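You operate a simulated robot arm through the tools that you are given. There is no shell and no other tool. Be economical: measure what you need, move in short steps, check, and stop when the job is done.

You are at the controls of a simulated robot arm. One attempt, no reset.

Task
Fetch the white keyed thermostat and set it on top of the cream dispatch slip.

It is judged by the outcome, as a careful person would: the job done as asked, and still so three seconds after it is handed in. It fails if anything else is knocked over, pushed out of place, dropped, spilled or broken.

Robot
A 7-joint arm with a two-finger parallel gripper, fixed in place. Base frame: the origin is at the foot of the arm, x ahead of it, y to its left, z up; the work surface is at about z = 0.8. Lengths are in m, angles in degrees, forces in N, time in s.
With the tool pointing down near the work surface it reaches from about 0.24 to 0.68 m from the base axis. Its first joint turns from -66.0 to 66.0 degrees. Payload 2.4 kg.
Tool frame: the origin (TCP) lies between the finger pads and is the grasp point; the fingertips stand 0.03 m ahead of it; z points along the fingers, y is the line along which they close. Largest opening 0.094 m; finger width 0.028, thickness 0.01; the body of the gripper, 0.05 by 0.096 m, starts 0.055 m behind the TCP.
Orientation is that of the tool frame in the base frame, as a unit quaternion [x, y, z, w]. With the fingers straight down and closing along the base's y, the tool's x points along the base's -x, its y along +y and its z along -z.

Tools
- The arm moves only by the tool servo_tool. Its argument "moves" is a list of rows, each a list of 5 numbers: the shift along the tool's x, y, z in units of 150 mm (1.0 is 150 mm), then the turn about the tool's z in units of 120 degrees (1.0 is 120 degrees), then the closure, from 0 (fully open) to 1 (shut). In form: [[x, y, z, yaw, hand], ...]. A call has 1 to 8 rows; each row is the pose to reach, as a shift and turn from the pose commanded when the call began, along the tool's axes at that moment. A call with a number of a shift or a turn outside -1 to 1 is refused whole. Each row takes 0.2 s and may step no farther than 0.05 m and 8.6 degrees from the row before; otherwise, or with a gripper value out of range, the whole call is refused. Where a pose cannot be reached the arm comes as near as it can. A force on the tool above 40 N (or 10 N above the force at the start of the call, whichever is more), or a blocked arm, ends the call early, and 0.2 s more pass. The fingers move at their own pace (about 0.153 m/s each) and stop on an object; they squeeze with about 34 N. The grip force told is the motor's: it shows also when the fingers shut on nothing. Time passes only in rows, and 0.2 s behind the last, so rows that repeat a pose let the fingers close. It gives the time, the measured TCP pose, the force on the tool (base axes), the opening and the grip force at its end, in the units of the frame above (readings bear some noise), and new pictures: "pictures" is both (left out), scene, wrist or none.
- Cameras (640 x 400 px; columns grow to the right, rows downward): "scene" is fixed at [0.0358, 0.472, 1.4501]; the picture's right is [-0.76, -0.65, 0.00], its down [-0.35, 0.40, -0.85] and it looks along [0.55, -0.64, -0.53] (base axes); focal length 349 px, centre (320, 200). "wrist" rides on the gripper at [-0.037, 0, -0.058] in the tool frame; the picture's right is [0.00, -1.00, 0.00], its down [0.97, 0.00, -0.24] and it looks along [0.24, 0.00, 0.97] (tool axes); focal length 218 px, centre (320, 200). There is no depth. A picture from a camera that has moved, and an enlarged one, comes with that camera's place and axes in the base frame and with its lens.
- zoom(camera, box): a new picture of the part [left, top, right, bottom] of that camera's present view, enlarged. No time passes.
- sign_off(): hands the job in; it is judged then, once.

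Go step by step. Nothing tells you positions but the pictures and the camera data: compare them with the known pose of the tool, close in by small moves and look again before you grip or let go. The budget is 90 turns and 170 pictures, counting those below and the enlarged ones. Unless the task says otherwise, let go and move clear before handing in, and close with one line.

The tools are called after "Call:" as a command line: name --pt "numbers of a row" for each row, then --argument value for the rest, lists and objects as JSON in quotes. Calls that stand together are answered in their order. servo_tool: Moves the arm, as the interface text tells. Its arguments: {"type":"object","properties":{"moves":{"type":"array"},"pictures":{"type":"string","enum":["both","scene","wrist","none"]}},"required":["moves"]} The other tools are called the same way: zoom (camera, box) takes an enlarged picture of a part of a camera's view; sign_off () hands the job in.

At the start:

```text
t: 0.0
tool_pos: [0.3339, -0.2146, 1.0367]
ee_rot: [0.0, 1.0, 0.001, 0.0]
force: [-0.4, -0.3, -0.6]
width: 0.0942
grasp_force: 0.1
```

scene: 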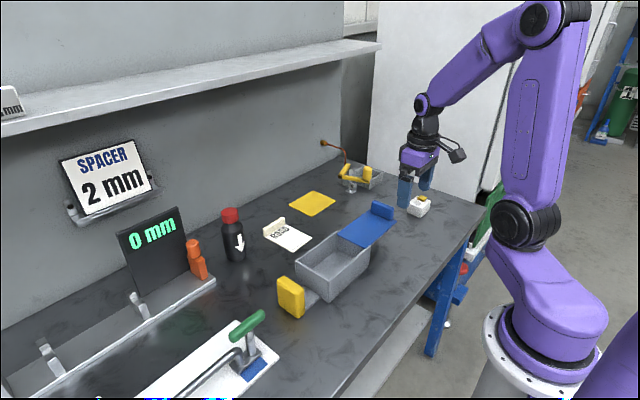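
wrist: 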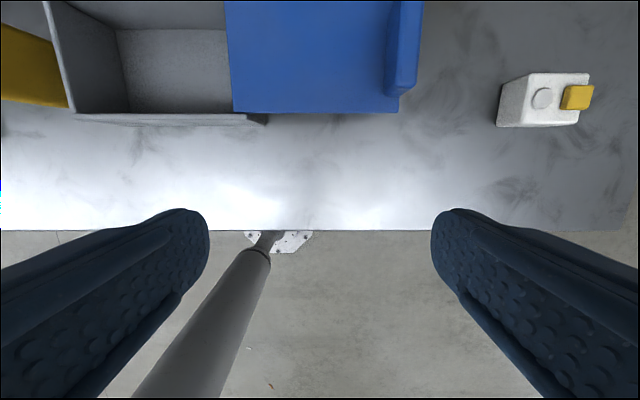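

The white block with a yellow key sits near the right end of the bench, at about (0.42, -0.47). The cream slip is probably the piece in the middle. I'll zoom on both to confirm.

Call:
zoom --camera "scene" --box '[240, 190, 340, 270]'

Call:
zoom --camera "scene" --box '[370, 160, 470, 230]'

Call:
zoom --camera "wrist" --box '[470, 40, 630, 140]'

```text
5.00 times, centred on (290, 230) of scene
camera zoom: at [0.0358, 0.472, 1.4501], right [-0.76, -0.65, 0.0], down [-0.35, 0.4, -0.85], along [0.55, -0.64, -0.53], focal length 1745 px, centre (470, 50)
```

zoom: 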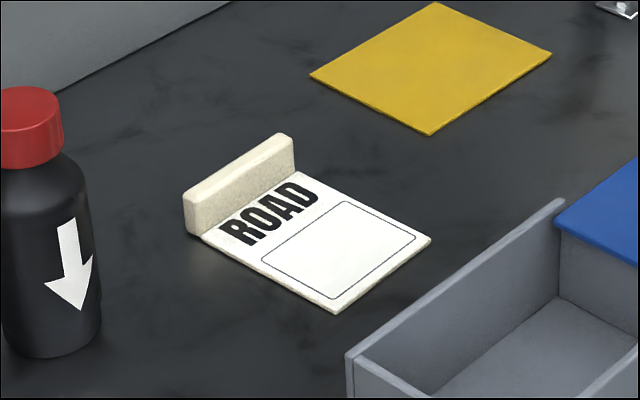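

```text
5.71 times, centred on (420, 195) of scene
camera zoom: at [0.0358, 0.472, 1.4501], right [-0.76, -0.65, 0.0], down [-0.35, 0.4, -0.85], along [0.55, -0.64, -0.53], focal length 1994 px, centre (-251, 229)
```

zoom: 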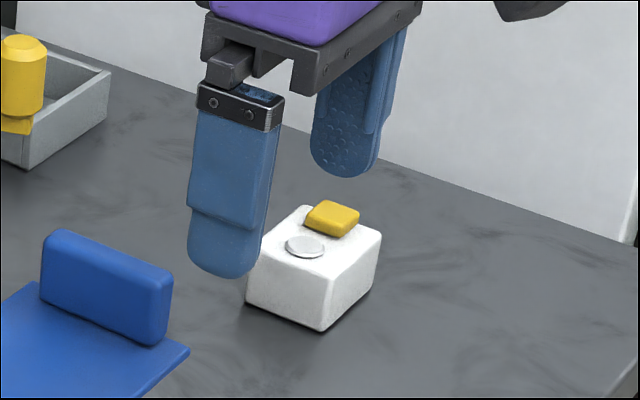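

```text
4.00 times, centred on (550, 90) of wrist
camera zoom: at [0.3692, -0.2168, 1.0952], right [0.0, -1.0, 0.0], down [-0.97, 0.0, 0.24], along [-0.24, 0.0, -0.97], focal length 873 px, centre (-600, 640)
```

zoom: 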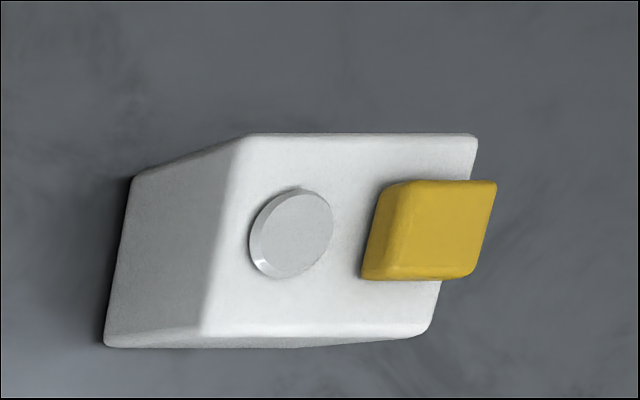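

The cream slip, printed ROAD, lies flat with a raised bar along its far edge, and its flat part is centred near (0.635, -0.09). The thermostat looks aligned with the base axes. I'll move over it at the present height.

Call:
servo_tool --pt "-0.1 -0.25 0 0 0" --pt "-0.2 -0.5 0 0 0" --pt "-0.3 -0.75 0 0 0" --pt "-0.4 -1.0 0 0 0" --pictures "none"

Call:
servo_tool --pt "0 -0.25 0 0 0" --pt "0 -0.5 0 0 0" --pt "0 -0.6 0 0 0"

```text
t: 1.0
tool_pos: [0.3948, -0.3641, 1.0356]
ee_rot: [-0.001, 1.0, 0.001, 0.0]
force: [0.2, -0.9, 0.6]
width: 0.094
grasp_force: 0.1
```

```text
t: 1.8
tool_pos: [0.3941, -0.4546, 1.0376]
ee_rot: [0.001, 1.0, 0.0, 0.0]
force: [-0.1, -0.9, 0.3]
width: 0.0939
grasp_force: 0.2
camera wrist: at [0.4293, -0.4573, 1.0952], right [0.0, -1.0, 0.0], down [-0.97, 0.0, 0.24], along [-0.24, 0.0, -0.97], focal length 218 px, centre (320, 200)
```

scene: 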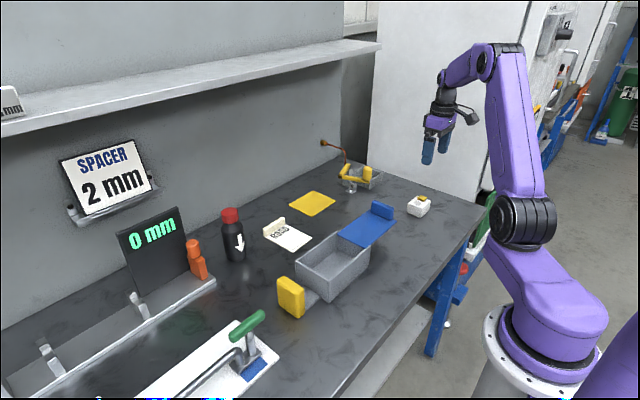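
wrist: 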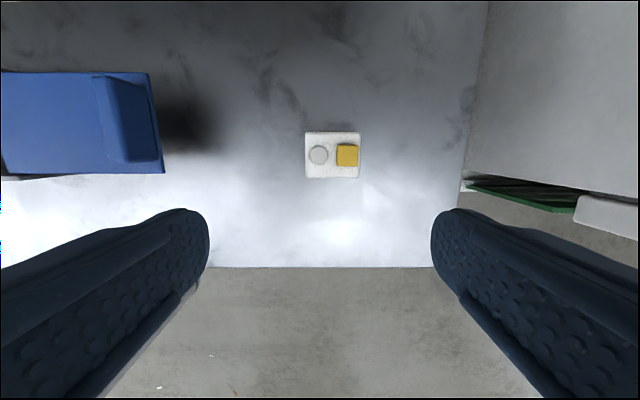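

The thermostat is centred near (0.419, -0.471) and measures about 63 mm along y, 50 mm along x and 35 mm tall, square to the gripper. I'll centre on it and go down partway.

Call:
servo_tool --pt "-0.17 -0.11 0.1 0 0" --pt "-0.17 -0.11 0.4 0 0" --pt "-0.17 -0.11 0.7 0 0" --pt "-0.17 -0.11 0.8 0 0"

```text
t: 2.8
tool_pos: [0.4176, -0.4696, 0.9163]
ee_rot: [-0.001, 1.0, 0.001, 0.0]
force: [0.7, 0.3, 0.5]
width: 0.0942
grasp_force: 0.1
camera wrist: at [0.4535, -0.4727, 0.9751], right [0.0, -1.0, 0.0], down [-0.97, 0.0, 0.24], along [-0.24, 0.0, -0.97], focal length 218 px, centre (320, 200)
```

scene: 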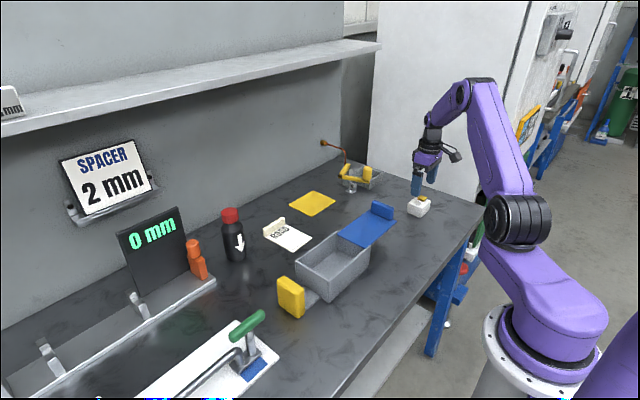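
wrist: 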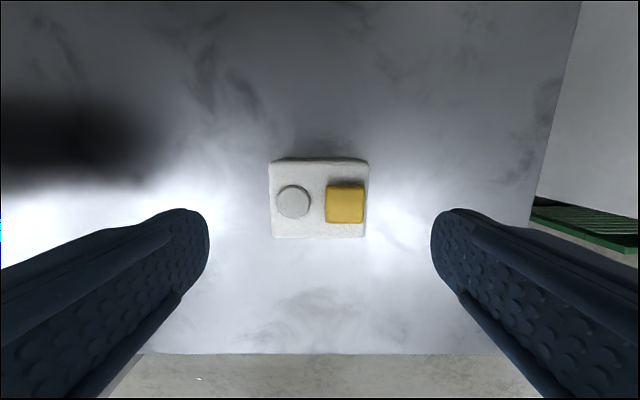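

The block is centred between the fingers to within 2–3 mm. I'll descend to about z = 0.837 and then look.

Call:
servo_tool --pt "0 -0.015 0.2 0 0" --pt "0 -0.015 0.4 0 0" --pt "0 -0.015 0.53 0 0"

```text
t: 3.6
tool_pos: [0.4184, -0.4726, 0.8368]
ee_rot: [-0.002, 1.0, 0.0, 0.0]
force: [-0.1, 0.5, -0.1]
width: 0.0938
grasp_force: 0.0
camera wrist: at [0.4539, -0.4745, 0.8952], right [0.0, -1.0, 0.0], down [-0.97, 0.0, 0.24], along [-0.24, 0.0, -0.97], focal length 218 px, centre (320, 200)
```

scene: 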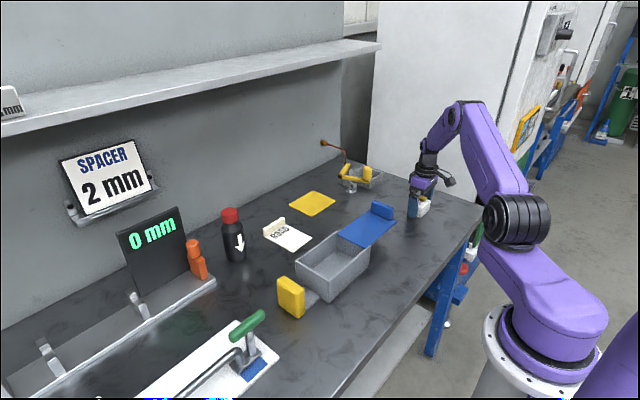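
wrist: 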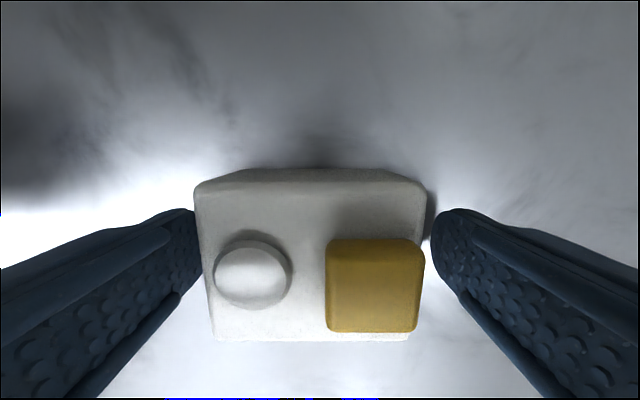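

The fingers straddle the block, which sits about 3 mm toward +y. I'll correct for that and close.

Call:
servo_tool --pt "0 0.02 0 0 0" --pt "0 0.02 0 0 0.3" --pt "0 0.02 0 0 1" --pt "0 0.02 0 0 1" --pt "0 0.02 0 0 1" --pictures "wrist"

```text
t: 4.8
tool_pos: [0.4191, -0.4706, 0.8369]
ee_rot: [0.0, 1.0, 0.0, -0.001]
force: [0.1, 0.1, 0.7]
width: 0.068
grasp_force: 34.5
camera wrist: at [0.4543, -0.4717, 0.8957], right [0.0, -1.0, 0.0], down [-0.97, 0.0, 0.24], along [-0.24, 0.0, -0.97], focal length 218 px, centre (320, 200)
```

wrist: 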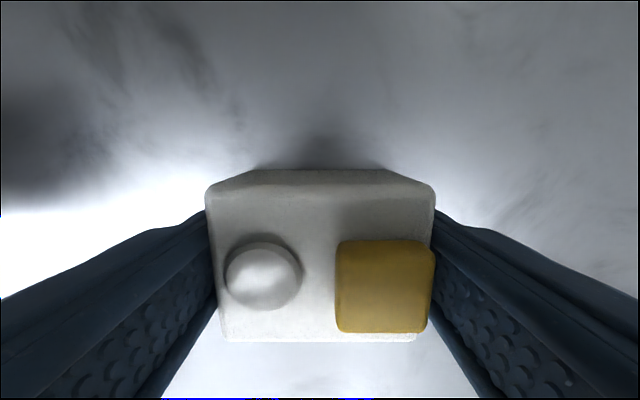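

The block is gripped at 68 mm. I'll lift it straight up.

Call:
servo_tool --pt "0 0 -0.1 0 1" --pt "0 0 -0.35 0 1" --pt "0 0 -0.6 0 1" --pt "0 0 -0.85 0 1" --pt "0 0 -1.0 0 1"

```text
t: 6.0
tool_pos: [0.4196, -0.4702, 0.9883]
ee_rot: [0.0, 1.0, 0.0, 0.0]
force: [0.0, 0.4, -1.2]
width: 0.0681
grasp_force: 34.5
camera wrist: at [0.4544, -0.4716, 1.0458], right [0.0, -1.0, 0.0], down [-0.97, 0.0, 0.24], along [-0.24, 0.0, -0.97], focal length 218 px, centre (320, 200)
```

scene: 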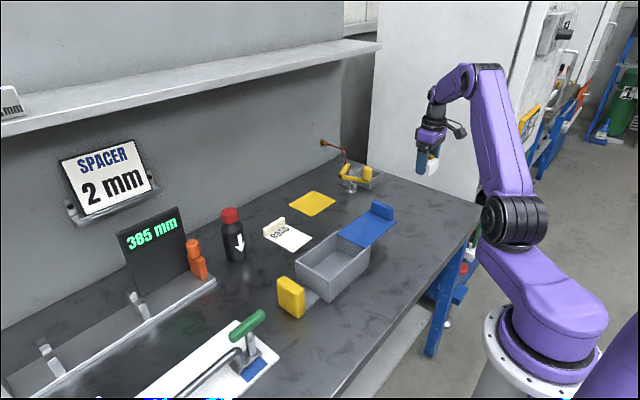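
wrist: 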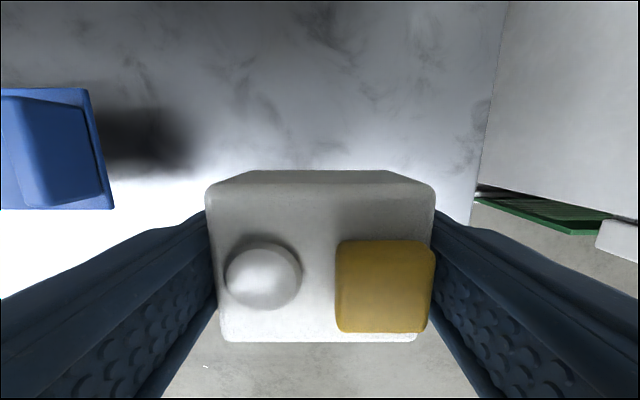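

The lift is clean. I'll carry the block across to a point short of the slip and look.

Call:
servo_tool --pt "-0.08 0.25 0 0 1" --pt "-0.16 0.5 0 0 1" --pt "-0.24 0.75 0 0 1" --pt "-0.32 1.0 0 0 1" --pictures "none"

Call:
servo_tool --pt "-0.08 0.25 0 0 1" --pt "-0.16 0.5 0 0 1" --pt "-0.24 0.75 0 0 1" --pt "-0.32 1.0 0 0 1" --pictures "none"

Call:
servo_tool --pt "-0.1 0.25 0 0 1" --pt "-0.2 0.5 0 0 1" --pt "-0.2 0.53 0 0 1"

```text
t: 7.0
tool_pos: [0.4667, -0.3194, 0.9877]
ee_rot: [0.0, 1.0, -0.001, 0.0]
force: [0.0, -0.5, -1.4]
width: 0.0683
grasp_force: 34.0
```

```text
t: 8.0
tool_pos: [0.5142, -0.1696, 0.9872]
ee_rot: [0.0, 1.0, 0.0, 0.0]
force: [-0.2, 0.3, -2.3]
width: 0.0678
grasp_force: 33.9
```

```text
t: 8.8
tool_pos: [0.5455, -0.0908, 0.9868]
ee_rot: [0.0, 1.0, 0.0, -0.001]
force: [0.6, 0.2, -1.8]
width: 0.068
grasp_force: 34.1
camera wrist: at [0.5806, -0.093, 1.0454], right [0.0, -1.0, 0.0], down [-0.97, 0.0, 0.24], along [-0.24, 0.0, -0.97], focal length 218 px, centre (320, 200)
```

scene: 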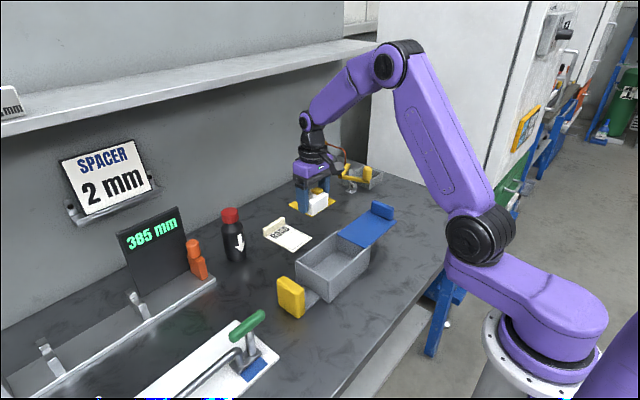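
wrist: 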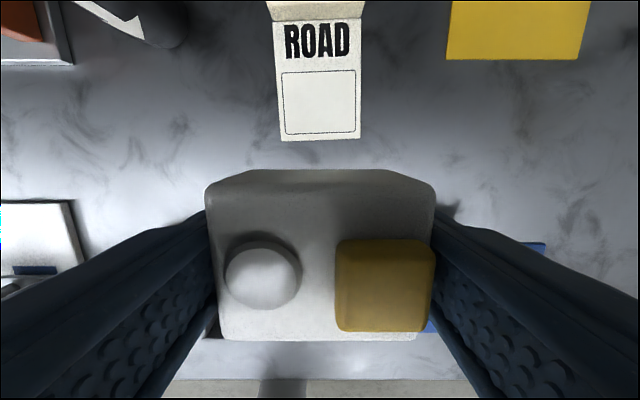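

From the wrist view the flat part of the slip runs x 0.588–0.697 and y -0.136 to -0.051, so I'm aiming for (0.643, -0.093). I'll move over it and descend partway.

Call:
servo_tool --pt "-0.3 -0.015 0 0 1" --pt "-0.6 -0.015 0 0 1" --pt "-0.65 -0.015 0.1 0 1" --pt "-0.65 -0.015 0.4 0 1" --pt "-0.65 -0.015 0.65 0 1" --pt "-0.65 -0.015 0.75 0 1"

Call:
zoom --camera "scene" --box '[230, 180, 350, 270]'

```text
t: 10.2
tool_pos: [0.6426, -0.093, 0.8742]
ee_rot: [0.0, 1.0, 0.0, 0.001]
force: [0.8, 0.0, -1.2]
width: 0.068
grasp_force: 34.0
camera wrist: at [0.6783, -0.0946, 0.9329], right [0.0, -1.0, 0.0], down [-0.97, 0.0, 0.24], along [-0.24, 0.0, -0.97], focal length 218 px, centre (320, 200)
```

scene: 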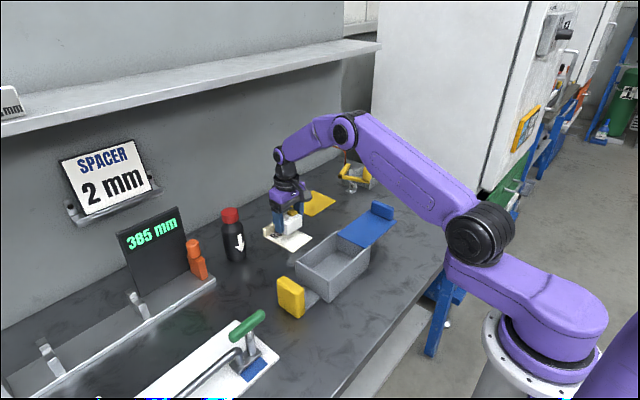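
wrist: 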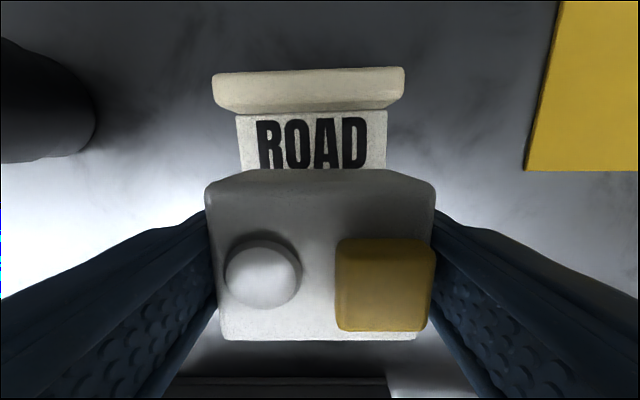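

```text
4.44 times, centred on (290, 225) of scene
camera zoom: at [0.0359, 0.472, 1.4501], right [-0.76, -0.65, 0.0], down [-0.35, 0.4, -0.85], along [0.55, -0.64, -0.53], focal length 1551 px, centre (453, 89)
```

zoom: 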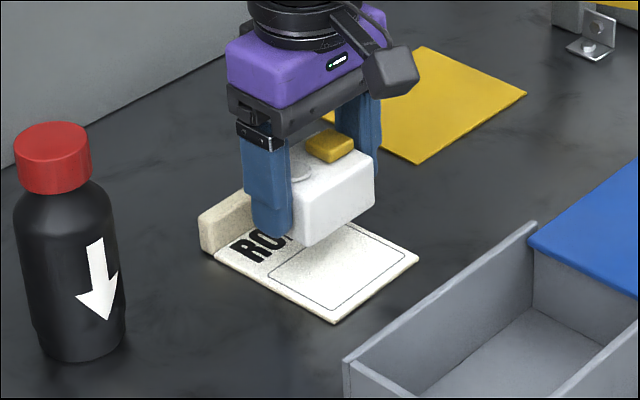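

The block hovers over the flat part of the slip, clear of the raised bar. I'll lower it slowly to just above contact.

Call:
servo_tool --pt "0 0.01 0.1 0 1" --pt "0 0.01 0.17 0 1" --pt "0 0.01 0.2 0 1" --pt "0 0.01 0.21 0 1"

Call:
zoom --camera "scene" --box '[250, 190, 330, 260]'

```text
t: 11.2
tool_pos: [0.6421, -0.0913, 0.8429]
ee_rot: [0.0, 1.0, 0.001, 0.001]
force: [0.3, -0.7, -2.3]
width: 0.068
grasp_force: 34.7
camera wrist: at [0.6781, -0.0937, 0.9019], right [0.0, -1.0, 0.0], down [-0.97, 0.0, 0.24], along [-0.24, 0.0, -0.97], focal length 218 px, centre (320, 200)
```

scene: 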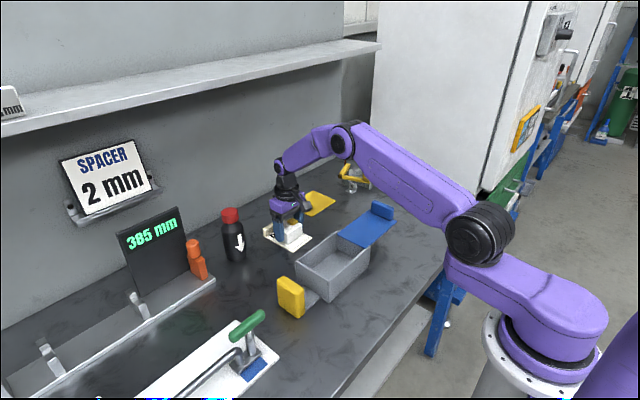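
wrist: 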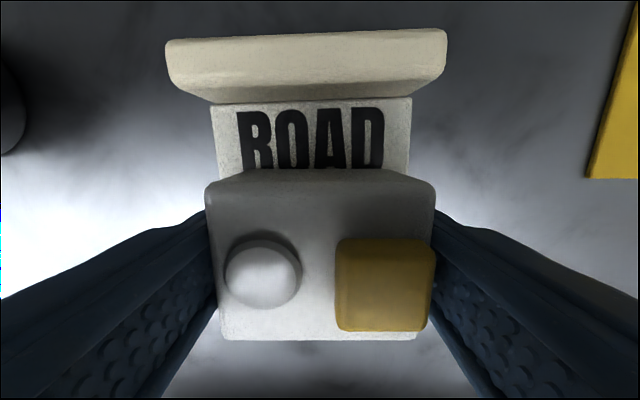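

```text
5.71 times, centred on (290, 225) of scene
camera zoom: at [0.0359, 0.472, 1.4501], right [-0.76, -0.65, 0.0], down [-0.35, 0.4, -0.85], along [0.55, -0.64, -0.53], focal length 1994 px, centre (491, 57)
```

zoom: 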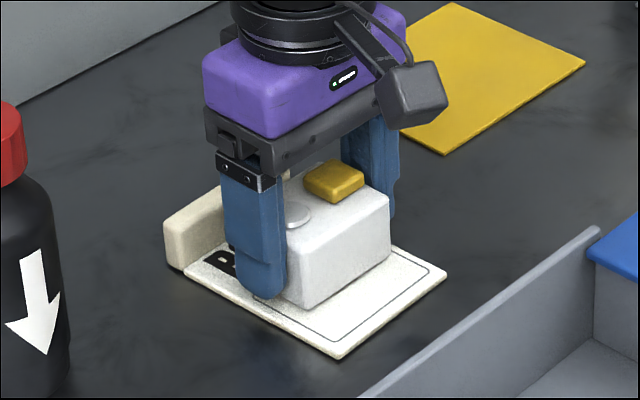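

The block is almost down. I'll nudge it 2 mm in +y and lower it in 1 mm steps while watching the force.

Call:
servo_tool --pt "0 0.015 0 0 1" --pt "0 0.015 0.007 0 1" --pt "0 0.015 0.013 0 1" --pictures "none"

```text
t: 12.0
tool_pos: [0.6426, -0.0889, 0.8416]
ee_rot: [0.0, 1.0, -0.001, 0.0]
force: [-1.2, 0.2, 3.9]
width: 0.068
grasp_force: 34.0
```

The force has risen by about 6 N, so the block is resting on the slip. I'll let go.

Call:
servo_tool --pt "0 0 0 0 0.7" --pt "0 0 0 0 0" --pt "0 0 0 0 0"

```text
t: 12.8
tool_pos: [0.6422, -0.0904, 0.841]
ee_rot: [0.0, 1.0, 0.001, 0.0]
force: [0.0, -0.5, -0.6]
width: 0.094
grasp_force: 0.0
camera wrist: at [0.6778, -0.0914, 0.8999], right [0.0, -1.0, 0.0], down [-0.97, 0.0, 0.24], along [-0.24, 0.0, -0.97], focal length 218 px, centre (320, 200)
```

scene: 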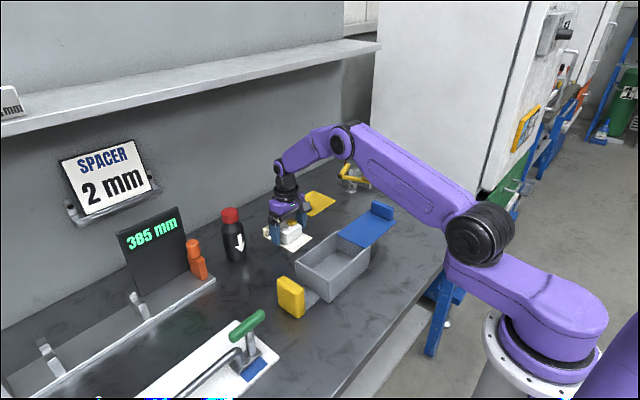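
wrist: 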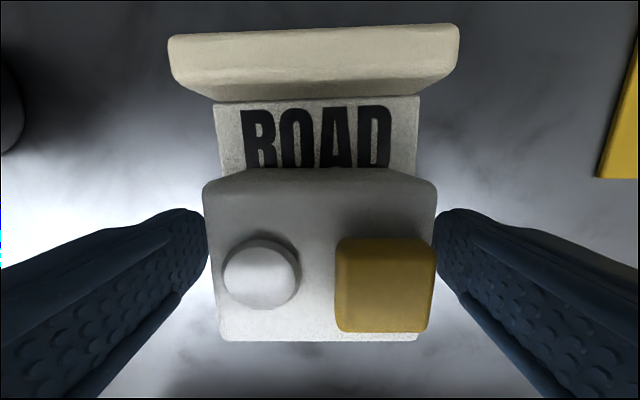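

The fingers are open and the block stands on the slip. I'll raise the arm straight up and check.

Call:
servo_tool --pt "0 0 -0.1 0 0" --pt "0 0 -0.3 0 0" --pt "0 0 -0.6 0 0" --pt "0 0 -0.9 0 0" --pt "0.2 0 -1.0 0 0" --pt "0.5 0 -1.0 0 0"

Call:
zoom --camera "scene" --box '[240, 190, 340, 270]'

```text
t: 14.2
tool_pos: [0.5672, -0.0909, 0.9925]
ee_rot: [-0.001, 1.0, -0.001, 0.002]
force: [-0.6, -0.4, 0.0]
width: 0.0939
grasp_force: 0.0
camera wrist: at [0.6025, -0.092, 1.0509], right [0.0, -1.0, 0.0], down [-0.97, 0.0, 0.24], along [-0.24, 0.0, -0.97], focal length 218 px, centre (320, 200)
```

scene: 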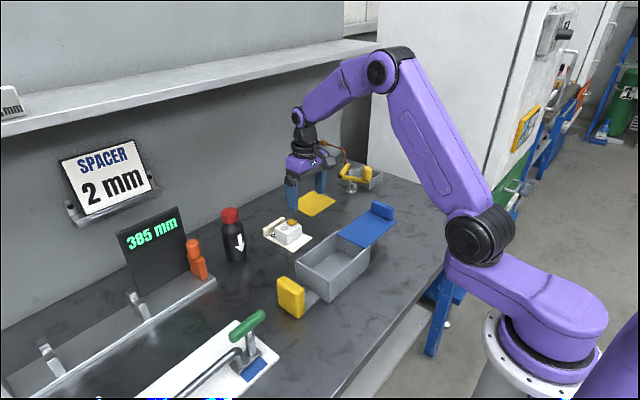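
wrist: 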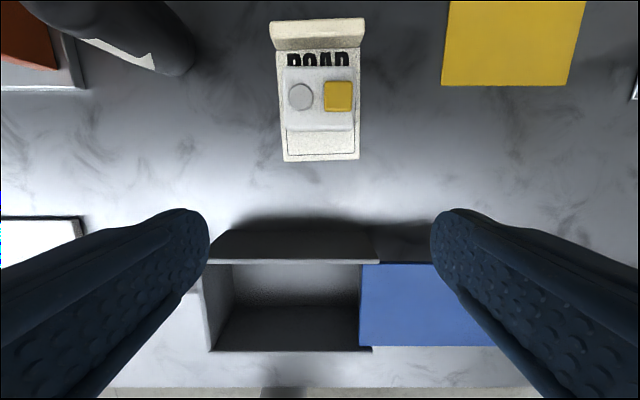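

```text
5.00 times, centred on (290, 230) of scene
camera zoom: at [0.0358, 0.472, 1.4501], right [-0.76, -0.65, 0.0], down [-0.35, 0.4, -0.85], along [0.55, -0.64, -0.53], focal length 1745 px, centre (470, 50)
```

zoom: 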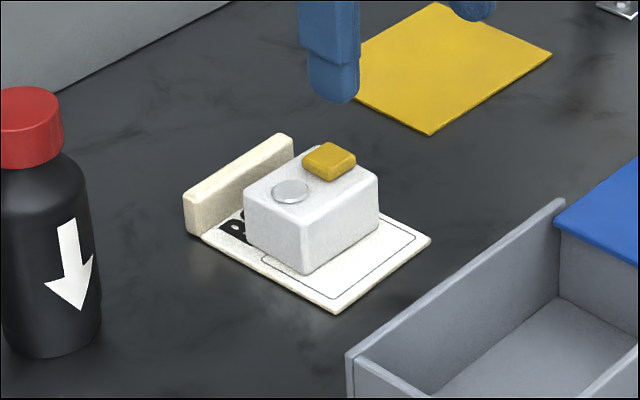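

The thermostat rests fully on the cream slip. The slip hasn't moved, nothing else is disturbed, and the gripper is clear, so I'm handing in.

Call:
sign_off

```text
The job is handed in.
```

The white keyed thermostat is standing on the cream dispatch slip; the gripper is clear and nothing else was disturbed.
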